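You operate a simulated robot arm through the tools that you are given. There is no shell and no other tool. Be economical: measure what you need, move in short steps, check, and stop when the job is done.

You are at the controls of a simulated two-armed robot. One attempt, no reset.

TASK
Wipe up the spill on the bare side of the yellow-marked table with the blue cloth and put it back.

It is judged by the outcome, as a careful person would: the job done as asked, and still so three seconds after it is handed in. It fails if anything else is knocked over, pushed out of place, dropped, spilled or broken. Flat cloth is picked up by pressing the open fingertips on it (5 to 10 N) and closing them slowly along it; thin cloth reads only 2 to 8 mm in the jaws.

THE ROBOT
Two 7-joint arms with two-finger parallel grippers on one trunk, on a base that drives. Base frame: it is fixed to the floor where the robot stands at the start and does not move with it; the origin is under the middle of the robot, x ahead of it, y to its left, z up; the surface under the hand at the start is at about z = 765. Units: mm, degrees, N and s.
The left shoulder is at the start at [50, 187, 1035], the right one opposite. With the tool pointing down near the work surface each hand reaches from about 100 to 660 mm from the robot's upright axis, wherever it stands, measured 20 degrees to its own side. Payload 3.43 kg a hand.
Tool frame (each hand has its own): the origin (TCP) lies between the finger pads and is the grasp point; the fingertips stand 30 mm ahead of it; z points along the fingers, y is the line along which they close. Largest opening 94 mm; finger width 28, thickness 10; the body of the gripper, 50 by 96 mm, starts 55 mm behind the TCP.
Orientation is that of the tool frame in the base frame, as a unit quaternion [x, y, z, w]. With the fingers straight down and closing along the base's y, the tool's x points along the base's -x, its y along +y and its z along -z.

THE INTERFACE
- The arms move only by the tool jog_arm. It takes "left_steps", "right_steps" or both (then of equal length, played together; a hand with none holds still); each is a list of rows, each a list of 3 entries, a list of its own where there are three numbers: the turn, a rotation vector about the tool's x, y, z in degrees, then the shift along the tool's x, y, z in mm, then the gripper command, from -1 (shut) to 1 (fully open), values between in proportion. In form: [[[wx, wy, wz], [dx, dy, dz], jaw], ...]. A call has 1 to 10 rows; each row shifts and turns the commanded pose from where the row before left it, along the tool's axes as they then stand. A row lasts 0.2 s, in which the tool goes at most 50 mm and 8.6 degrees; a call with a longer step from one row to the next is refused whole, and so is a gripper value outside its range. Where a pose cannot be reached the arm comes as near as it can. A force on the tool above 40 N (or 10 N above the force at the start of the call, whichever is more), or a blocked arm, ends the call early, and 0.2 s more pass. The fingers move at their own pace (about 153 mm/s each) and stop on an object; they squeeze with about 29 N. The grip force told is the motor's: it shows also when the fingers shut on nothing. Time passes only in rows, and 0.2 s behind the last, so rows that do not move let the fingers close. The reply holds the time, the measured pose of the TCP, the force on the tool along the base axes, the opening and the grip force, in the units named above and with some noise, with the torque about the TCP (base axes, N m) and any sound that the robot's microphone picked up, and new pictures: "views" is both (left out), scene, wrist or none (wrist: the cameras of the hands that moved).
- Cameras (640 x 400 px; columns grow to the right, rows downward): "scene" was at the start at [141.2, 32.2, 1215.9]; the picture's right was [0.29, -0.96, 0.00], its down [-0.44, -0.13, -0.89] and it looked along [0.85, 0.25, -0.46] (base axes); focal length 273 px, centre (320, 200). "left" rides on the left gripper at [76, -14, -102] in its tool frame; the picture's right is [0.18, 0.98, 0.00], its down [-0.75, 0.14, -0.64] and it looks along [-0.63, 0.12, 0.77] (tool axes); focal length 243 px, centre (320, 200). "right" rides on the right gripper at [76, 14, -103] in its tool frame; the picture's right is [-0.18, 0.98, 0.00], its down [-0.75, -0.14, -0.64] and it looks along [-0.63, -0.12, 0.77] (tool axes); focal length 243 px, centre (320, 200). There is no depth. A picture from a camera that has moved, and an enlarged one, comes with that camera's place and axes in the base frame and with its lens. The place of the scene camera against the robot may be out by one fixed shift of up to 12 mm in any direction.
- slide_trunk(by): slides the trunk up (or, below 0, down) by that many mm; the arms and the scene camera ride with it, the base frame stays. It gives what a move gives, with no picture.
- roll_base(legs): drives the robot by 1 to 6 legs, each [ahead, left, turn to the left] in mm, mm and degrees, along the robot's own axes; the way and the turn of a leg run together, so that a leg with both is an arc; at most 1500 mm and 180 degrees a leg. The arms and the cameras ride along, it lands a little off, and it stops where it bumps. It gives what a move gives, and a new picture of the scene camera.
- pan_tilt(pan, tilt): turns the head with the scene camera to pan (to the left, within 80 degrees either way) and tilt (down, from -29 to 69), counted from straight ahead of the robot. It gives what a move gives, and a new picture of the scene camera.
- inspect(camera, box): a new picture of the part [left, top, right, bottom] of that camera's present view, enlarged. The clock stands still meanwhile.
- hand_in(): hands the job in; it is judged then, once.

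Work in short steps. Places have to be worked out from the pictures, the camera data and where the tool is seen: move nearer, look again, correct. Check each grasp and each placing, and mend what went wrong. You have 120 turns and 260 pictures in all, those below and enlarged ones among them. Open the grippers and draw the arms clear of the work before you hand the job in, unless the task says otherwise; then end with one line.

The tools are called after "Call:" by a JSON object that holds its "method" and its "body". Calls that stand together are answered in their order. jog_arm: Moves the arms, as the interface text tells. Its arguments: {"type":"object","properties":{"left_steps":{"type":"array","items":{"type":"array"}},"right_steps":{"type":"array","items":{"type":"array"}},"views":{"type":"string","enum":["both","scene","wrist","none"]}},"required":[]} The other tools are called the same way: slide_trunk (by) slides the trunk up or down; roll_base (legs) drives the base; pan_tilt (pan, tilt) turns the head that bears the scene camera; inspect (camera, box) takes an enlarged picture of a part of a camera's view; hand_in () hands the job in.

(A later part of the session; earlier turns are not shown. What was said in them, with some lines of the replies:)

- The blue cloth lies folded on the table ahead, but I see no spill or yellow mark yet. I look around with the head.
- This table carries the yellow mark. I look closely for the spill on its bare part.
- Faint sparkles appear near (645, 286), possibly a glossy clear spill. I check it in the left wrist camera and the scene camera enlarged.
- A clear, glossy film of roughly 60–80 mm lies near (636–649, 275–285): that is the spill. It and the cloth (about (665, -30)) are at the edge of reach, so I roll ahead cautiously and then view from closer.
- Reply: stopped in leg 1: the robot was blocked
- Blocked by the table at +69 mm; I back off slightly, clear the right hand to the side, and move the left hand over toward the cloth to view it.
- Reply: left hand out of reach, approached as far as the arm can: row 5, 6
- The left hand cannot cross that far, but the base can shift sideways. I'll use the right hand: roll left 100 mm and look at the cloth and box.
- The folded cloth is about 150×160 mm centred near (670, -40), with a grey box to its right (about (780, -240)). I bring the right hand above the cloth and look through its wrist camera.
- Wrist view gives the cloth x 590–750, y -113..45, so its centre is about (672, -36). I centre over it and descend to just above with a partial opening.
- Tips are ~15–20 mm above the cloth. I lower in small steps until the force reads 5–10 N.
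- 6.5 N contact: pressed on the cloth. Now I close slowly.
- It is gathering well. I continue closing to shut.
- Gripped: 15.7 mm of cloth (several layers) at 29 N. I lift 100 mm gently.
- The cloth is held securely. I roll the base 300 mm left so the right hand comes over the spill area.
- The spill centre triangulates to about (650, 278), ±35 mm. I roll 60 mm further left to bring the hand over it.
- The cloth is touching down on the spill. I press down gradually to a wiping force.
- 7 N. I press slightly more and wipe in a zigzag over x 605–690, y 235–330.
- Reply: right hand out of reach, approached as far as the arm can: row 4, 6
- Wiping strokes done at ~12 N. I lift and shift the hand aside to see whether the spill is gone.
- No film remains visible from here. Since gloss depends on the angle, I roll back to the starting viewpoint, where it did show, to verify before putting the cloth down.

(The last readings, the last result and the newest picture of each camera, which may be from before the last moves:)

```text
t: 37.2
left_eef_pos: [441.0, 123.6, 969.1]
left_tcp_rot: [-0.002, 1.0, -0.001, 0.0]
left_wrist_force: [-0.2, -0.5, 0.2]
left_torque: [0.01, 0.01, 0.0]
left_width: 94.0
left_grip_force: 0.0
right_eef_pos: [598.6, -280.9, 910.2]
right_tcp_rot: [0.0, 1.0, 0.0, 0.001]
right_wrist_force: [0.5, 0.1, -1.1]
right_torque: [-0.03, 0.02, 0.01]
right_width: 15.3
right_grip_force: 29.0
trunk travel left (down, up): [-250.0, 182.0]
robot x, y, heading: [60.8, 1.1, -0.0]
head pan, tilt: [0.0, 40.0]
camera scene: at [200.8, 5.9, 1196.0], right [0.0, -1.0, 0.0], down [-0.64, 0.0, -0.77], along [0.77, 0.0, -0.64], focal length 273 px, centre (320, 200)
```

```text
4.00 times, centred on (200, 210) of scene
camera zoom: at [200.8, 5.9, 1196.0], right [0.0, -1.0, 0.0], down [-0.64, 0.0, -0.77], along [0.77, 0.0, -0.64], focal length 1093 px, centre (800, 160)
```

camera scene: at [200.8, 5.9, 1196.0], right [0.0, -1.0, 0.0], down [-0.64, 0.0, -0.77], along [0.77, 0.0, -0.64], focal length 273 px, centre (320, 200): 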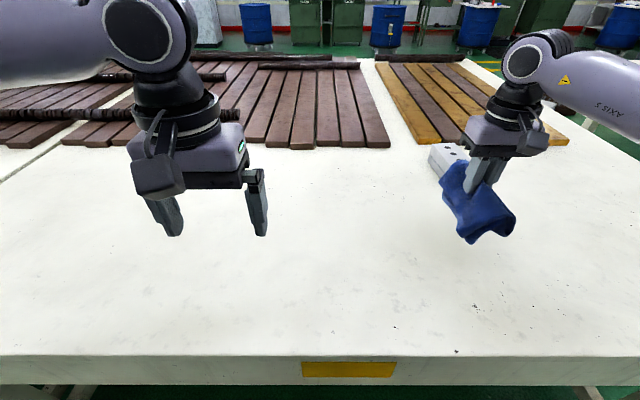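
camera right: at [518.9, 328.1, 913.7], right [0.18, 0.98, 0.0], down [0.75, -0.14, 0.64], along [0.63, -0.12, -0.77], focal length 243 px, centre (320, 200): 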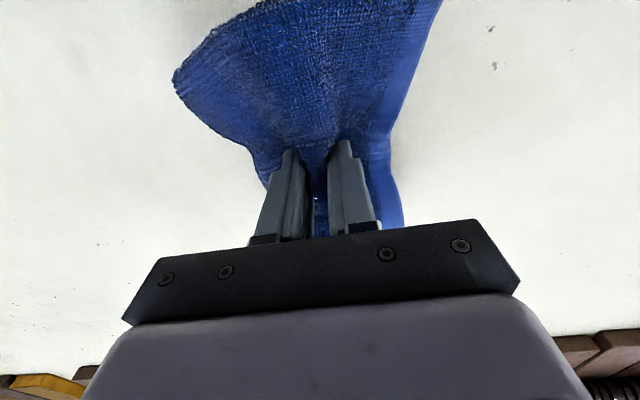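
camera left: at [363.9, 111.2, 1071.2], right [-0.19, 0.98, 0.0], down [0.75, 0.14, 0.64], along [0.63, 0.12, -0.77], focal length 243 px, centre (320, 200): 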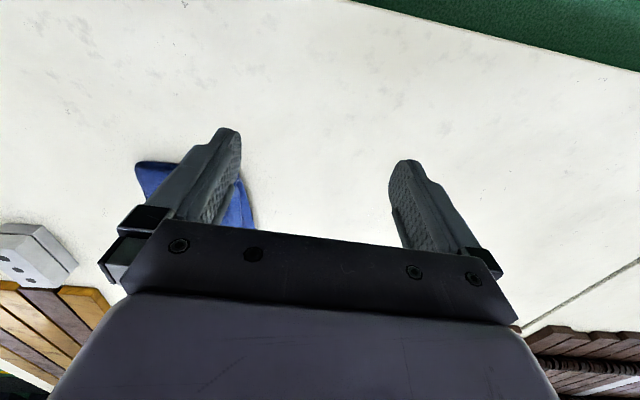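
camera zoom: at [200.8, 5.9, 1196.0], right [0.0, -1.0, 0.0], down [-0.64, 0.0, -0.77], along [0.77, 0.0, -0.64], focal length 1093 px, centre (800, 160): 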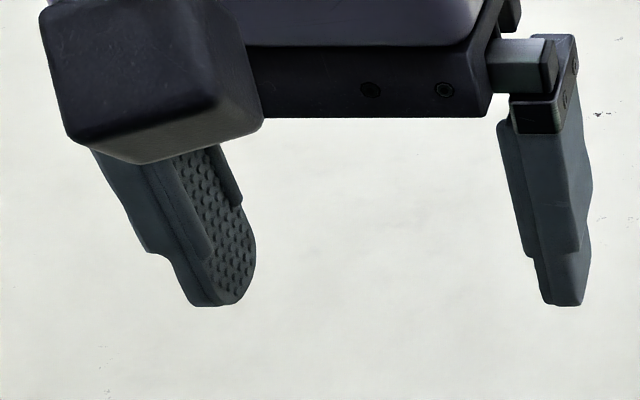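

The spill spot (about (199, 221) here) shows clean between the fingers. Now I roll back so the hand reaches the cloth's original place at (670, -36), arriving high.

Call:
{"method": "roll_base", "body": {"legs": [[0, 97, 0]]}}

Call:
{"method": "jog_arm", "body": {"right_steps": [[[0, 0, 0], [-15, 36, 0], -1], [[0, 0, 0], [-15, 36, 0], -1], [[0, 0, 0], [-15, 36, 0], -1], [[0, 0, 0], [-15, 36, 0], -1], [[0, 0, 0], [-10, 0, 0], -1], [[0, 0, 0], [0, 0, 0], -1]]}}

```text
t: 38.7
left_eef_pos: [440.7, 221.1, 968.1]
left_tcp_rot: [-0.002, 1.0, -0.001, 0.0]
left_wrist_force: [0.0, -1.0, -0.3]
left_torque: [-0.03, 0.0, -0.04]
left_width: 93.8
left_grip_force: 0.0
right_eef_pos: [597.5, -184.8, 910.9]
right_tcp_rot: [0.001, 1.0, 0.0, 0.0]
right_wrist_force: [-0.9, -0.6, -1.3]
right_torque: [-0.06, 0.04, 0.01]
right_width: 15.2
right_grip_force: 29.1
trunk travel left (down, up): [-250.0, 182.0]
robot x, y, heading: [60.5, 95.8, -0.2]
head pan, tilt: [0.0, 40.0]
camera scene: at [200.6, 102.6, 1196.0], right [0.0, -1.0, 0.0], down [-0.64, 0.0, -0.77], along [0.77, 0.0, -0.64], focal length 273 px, centre (320, 200)
```

scene: 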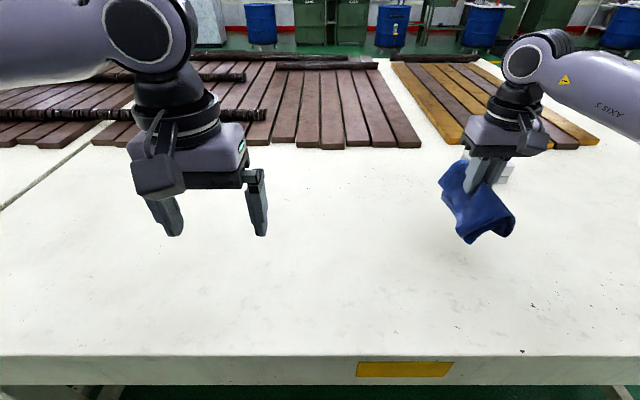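

```text
t: 40.1
left_eef_pos: [440.2, 221.7, 969.7]
left_tcp_rot: [-0.001, 1.0, -0.001, 0.0]
left_wrist_force: [0.2, 0.4, 0.2]
left_torque: [0.0, 0.01, 0.02]
left_width: 94.2
left_grip_force: 0.0
right_eef_pos: [666.9, -39.5, 911.8]
right_tcp_rot: [0.001, 1.0, 0.001, 0.0]
right_wrist_force: [0.3, 0.3, -1.4]
right_torque: [-0.08, 0.0, 0.05]
right_width: 15.2
right_grip_force: 28.8
trunk travel left (down, up): [-250.0, 182.0]
robot x, y, heading: [62.9, 99.6, -0.3]
head pan, tilt: [0.0, 40.0]
camera scene: at [200.6, 102.4, 1196.0], right [0.0, -1.0, 0.0], down [-0.64, 0.0, -0.77], along [0.77, 0.0, -0.64], focal length 273 px, centre (320, 200)
camera right: at [590.4, -25.4, 1013.9], right [0.19, 0.98, 0.0], down [0.75, -0.14, 0.64], along [0.63, -0.12, -0.77], focal length 243 px, centre (320, 200)
```

scene: 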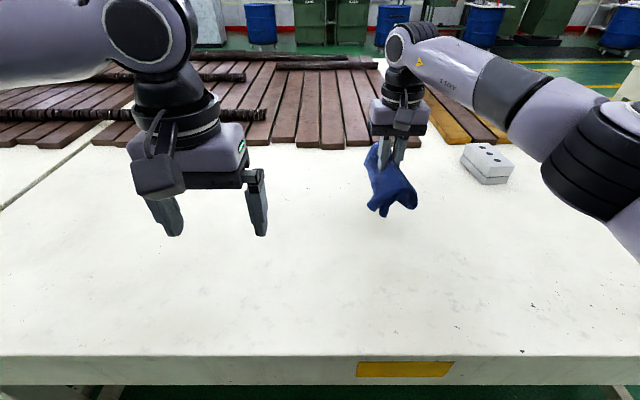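
right: 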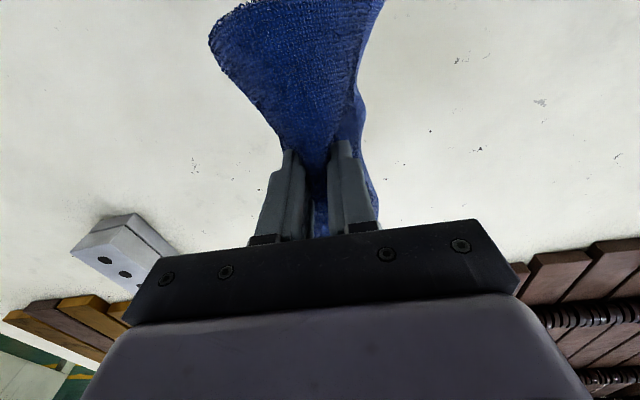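

I lower the cloth at its original place to light contact.

Call:
{"method": "jog_arm", "body": {"right_steps": [[[0, 0, 0], [-3, 3, 25], -1], [[0, 0, 0], [0, 0, 25], -1], [[0, 0, 0], [0, 0, 20], -1], [[0, 0, 0], [0, 0, 15], -1], [[0, 0, 0], [0, 0, 8], -1], [[0, 0, 0], [0, 0, 5], -1]]}}

```text
t: 41.5
left_eef_pos: [439.3, 220.5, 970.6]
left_tcp_rot: [-0.001, 1.0, -0.001, 0.001]
left_wrist_force: [-0.1, 0.8, -0.1]
left_torque: [-0.03, 0.01, -0.02]
left_width: 93.9
left_grip_force: 0.1
right_eef_pos: [670.0, -36.8, 816.7]
right_tcp_rot: [0.001, 1.0, 0.001, 0.002]
right_wrist_force: [-0.7, -2.8, 17.8]
right_torque: [-0.17, 0.06, -0.03]
right_width: 15.4
right_grip_force: 28.8
trunk travel left (down, up): [-250.0, 182.0]
robot x, y, heading: [59.6, 96.7, 0.1]
head pan, tilt: [0.0, 40.0]
camera scene: at [198.9, 102.5, 1196.5], right [0.0, -1.0, 0.0], down [-0.64, 0.0, -0.77], along [0.77, 0.0, -0.64], focal length 273 px, centre (320, 200)
camera right: at [593.6, -23.2, 918.3], right [0.19, 0.98, 0.0], down [0.75, -0.14, 0.65], along [0.63, -0.12, -0.76], focal length 243 px, centre (320, 200)
```

scene: 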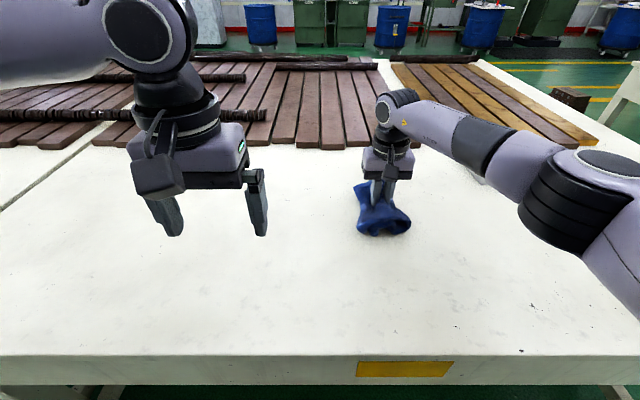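
right: 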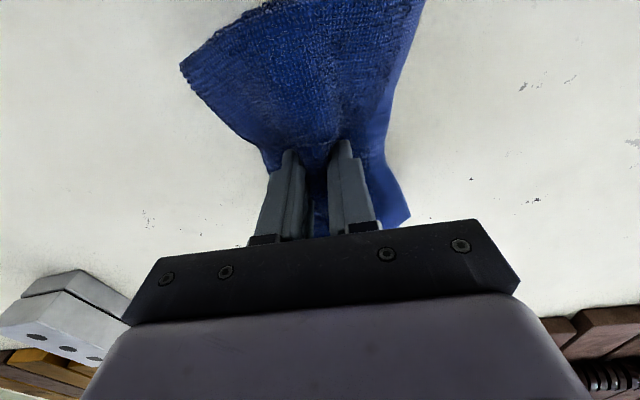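

The cloth is down (18 N), a bit firm. I ease up 2 mm and open the fingers slowly to spread the cloth back.

Call:
{"method": "jog_arm", "body": {"right_steps": [[[0, 0, 0], [0, 0, -2], -1], [[0, 0, 0], [0, 0, 0], -0.5], [[0, 0, 0], [0, 0, 0.5], -0.3], [[0, 0, 0], [0, 0, 0.5], -0.15], [[0, 0, 0], [0, 0, 0.5], 0.0], [[0, 0, 0], [0, 0, 0.5], 0.15], [[0, 0, 0], [0, 0, 0.5], 0.3], [[0, 0, 0], [0, 0, 0], 0.45], [[0, 0, 0], [0, 0, 0], 0.6], [[0, 0, 0], [0, 0, 0], 0.7]], "views": "wrist"}}

```text
t: 43.7
left_eef_pos: [441.0, 220.1, 968.2]
left_tcp_rot: [-0.001, 1.0, -0.001, 0.0]
left_wrist_force: [-0.1, 0.4, -0.3]
left_torque: [0.01, -0.03, 0.01]
left_width: 94.1
left_grip_force: 0.1
right_eef_pos: [669.5, -37.8, 812.4]
right_tcp_rot: [0.001, 1.0, 0.0, 0.0]
right_wrist_force: [-0.1, 1.1, 0.4]
right_torque: [0.0, 0.0, 0.01]
right_width: 79.7
right_grip_force: 0.1
trunk travel left (down, up): [-250.0, 182.0]
robot x, y, heading: [63.6, 93.3, -0.2]
head pan, tilt: [0.0, 40.0]
camera right: at [593.3, -23.6, 914.8], right [0.19, 0.98, 0.0], down [0.75, -0.14, 0.64], along [0.63, -0.12, -0.77], focal length 243 px, centre (320, 200)
```

right: 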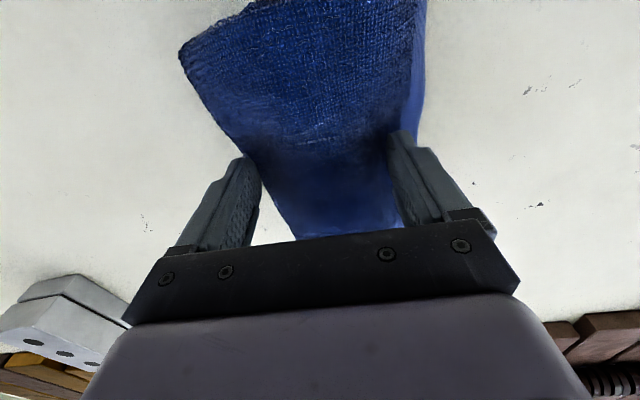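

Released and spreading. I rise straight up with the fingers open and look.

Call:
{"method": "jog_arm", "body": {"right_steps": [[[0, 0, 0], [0, 0, -10], 0.9], [[0, 0, 0], [0, 0, -20], 1], [[0, 0, 0], [0, 0, -40], 1], [[0, 0, 0], [20, -20, -40], 1], [[0, 0, 0], [30, -35, -10], 1], [[0, 0, 0], [30, -35, 0], 1], [[0, 0, 0], [30, -35, 0], 1], [[0, 0, 0], [30, -35, 0], 1], [[0, 0, 0], [0, 0, 0], 1]]}}

Call:
{"method": "inspect", "body": {"camera": "scene", "box": [290, 140, 530, 290]}}

```text
t: 45.7
left_eef_pos: [441.0, 220.7, 968.9]
left_tcp_rot: [-0.001, 1.0, 0.0, 0.0]
left_wrist_force: [0.7, 0.3, 0.5]
left_torque: [0.02, 0.03, -0.02]
left_width: 93.9
left_grip_force: 0.1
right_eef_pos: [529.4, -200.2, 934.1]
right_tcp_rot: [0.001, 1.0, 0.0, 0.0]
right_wrist_force: [0.3, -0.6, 0.4]
right_torque: [0.0, 0.03, -0.02]
right_width: 94.1
right_grip_force: 0.0
trunk travel left (down, up): [-250.0, 182.0]
robot x, y, heading: [63.1, 93.8, 0.3]
head pan, tilt: [0.0, 40.0]
camera scene: at [200.6, 102.4, 1196.0], right [0.0, -1.0, 0.0], down [-0.64, 0.0, -0.77], along [0.77, 0.0, -0.64], focal length 273 px, centre (320, 200)
camera right: at [453.0, -185.9, 1036.2], right [0.19, 0.98, 0.0], down [0.75, -0.14, 0.64], along [0.63, -0.12, -0.77], focal length 243 px, centre (320, 200)
```

scene: 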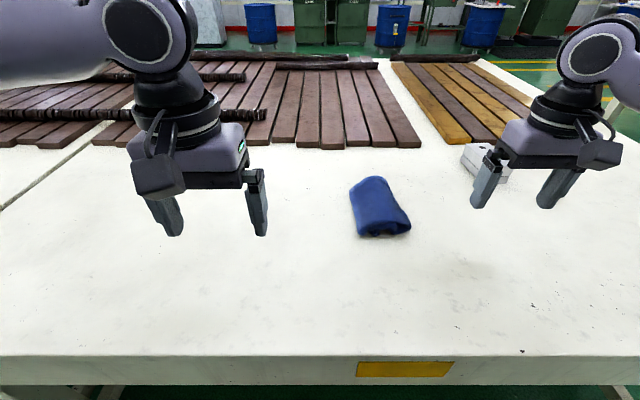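
right: 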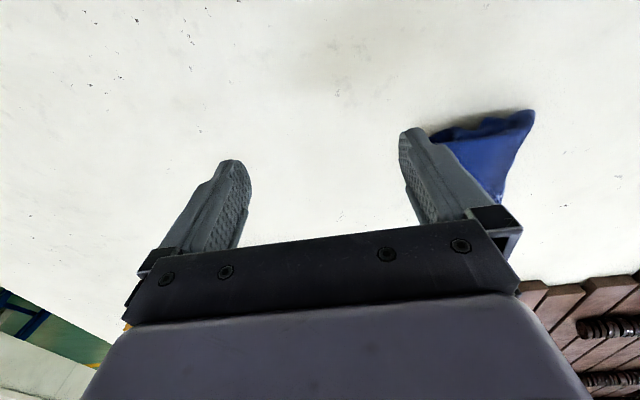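

```text
2.67 times, centred on (410, 215) of scene
camera zoom: at [200.6, 102.4, 1196.0], right [0.0, -1.0, 0.0], down [-0.64, 0.0, -0.77], along [0.77, 0.0, -0.64], focal length 728 px, centre (80, 160)
```

zoom: 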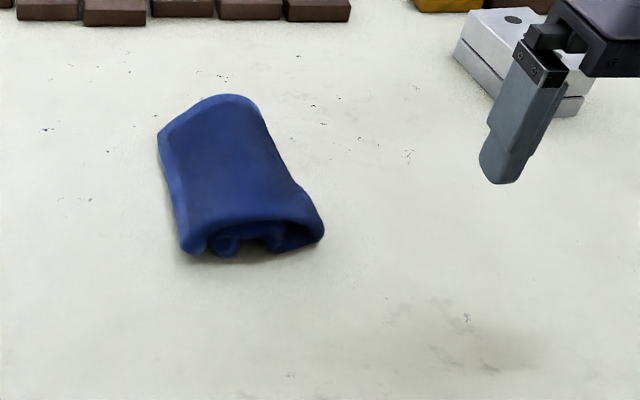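

The cloth lies back at its original place, slightly gathered, everything else undisturbed. I draw the left arm back clear and make one last check of the spill area.

Call:
{"method": "jog_arm", "body": {"left_steps": [[[0, 0, 0], [20, 40, -15], 1], [[0, 0, 0], [20, 40, -15], 1], [[0, 0, 0], [10, 40, -15], 1], [[0, 0, 0], [0, 40, -15], 1], [[0, 0, 0], [0, 0, 0], 1]], "right_steps": [[[0, 0, 0], [30, -30, -10], 1], [[0, 0, 0], [30, -30, -10], 1], [[0, 0, 0], [30, -20, -10], 1], [[0, 0, 0], [0, 0, -10], 1], [[0, 0, 0], [0, 0, 0], 1]], "views": "scene"}}

Call:
{"method": "roll_base", "body": {"legs": [[-55, -94, 0]]}}

Call:
{"method": "inspect", "body": {"camera": "scene", "box": [150, 150, 310, 250]}}

```text
t: 46.9
left_eef_pos: [390.0, 380.8, 1030.8]
left_tcp_rot: [-0.001, 1.0, 0.0, 0.0]
left_wrist_force: [0.7, 1.1, -1.1]
left_torque: [0.02, 0.01, -0.02]
left_width: 93.9
left_grip_force: 0.1
right_eef_pos: [438.3, -278.7, 973.8]
right_tcp_rot: [0.001, 1.0, -0.001, 0.0]
right_wrist_force: [-0.2, 0.5, -0.3]
right_torque: [0.01, 0.01, 0.0]
right_width: 94.0
right_grip_force: 0.1
trunk travel left (down, up): [-250.0, 182.0]
robot x, y, heading: [61.9, 94.2, 0.0]
head pan, tilt: [0.0, 40.0]
camera scene: at [200.6, 102.4, 1195.9], right [0.0, -1.0, 0.0], down [-0.64, 0.0, -0.77], along [0.77, 0.0, -0.64], focal length 273 px, centre (320, 200)
```

scene: 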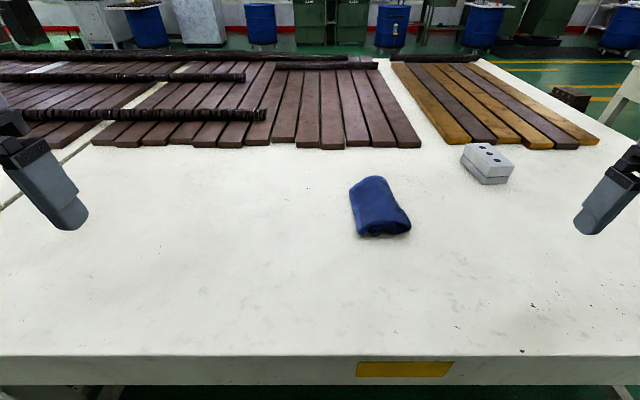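

```text
t: 48.4
left_eef_pos: [335.1, 286.2, 1030.7]
left_tcp_rot: [-0.001, 1.0, -0.001, 0.001]
left_wrist_force: [-0.4, -0.4, -0.3]
left_torque: [-0.02, -0.02, 0.02]
left_width: 94.1
left_grip_force: 0.0
right_eef_pos: [384.0, -371.4, 974.3]
right_tcp_rot: [0.001, 1.0, 0.0, 0.001]
right_wrist_force: [0.2, 0.7, 0.6]
right_torque: [0.01, -0.01, -0.01]
right_width: 94.3
right_grip_force: 0.0
trunk travel left (down, up): [-250.0, 182.0]
robot x, y, heading: [7.4, 2.2, 0.2]
head pan, tilt: [0.0, 40.0]
camera scene: at [145.4, 8.2, 1196.0], right [0.0, -1.0, 0.0], down [-0.64, 0.0, -0.77], along [0.77, 0.0, -0.64], focal length 273 px, centre (320, 200)
```

scene: 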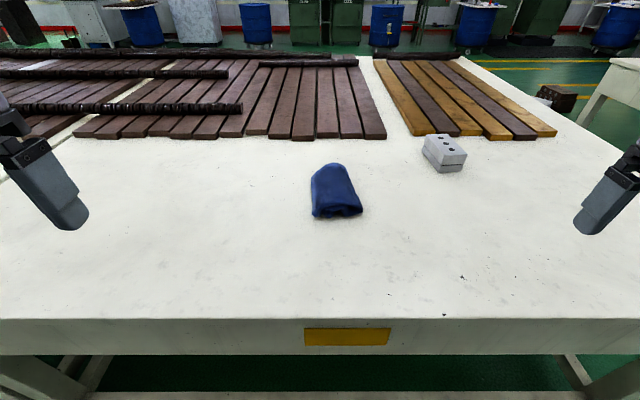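

```text
4.00 times, centred on (230, 200) of scene
camera zoom: at [145.4, 8.2, 1196.0], right [0.0, -1.0, 0.0], down [-0.64, 0.0, -0.77], along [0.77, 0.0, -0.64], focal length 1093 px, centre (680, 200)
```

zoom: 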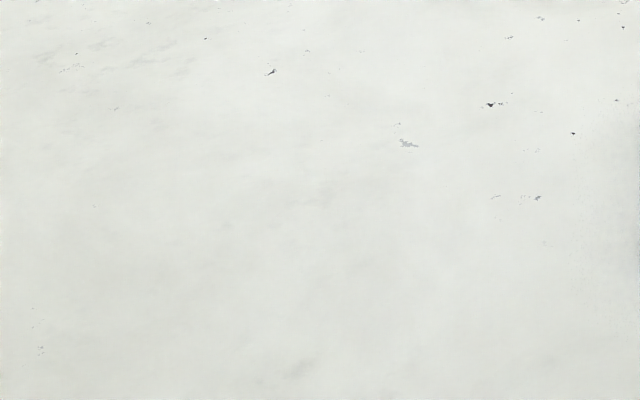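

From the original viewpoint the film is gone. The cloth is back in place, and the arms are clear with the grippers open, so I hand in.

Call:
{"method": "hand_in", "body": {}}

```text
The job is handed in.
```

I wiped up the spill and put the blue cloth back where it was; the cloth lies slightly gathered rather than neatly folded, and nothing else on the table was disturbed.
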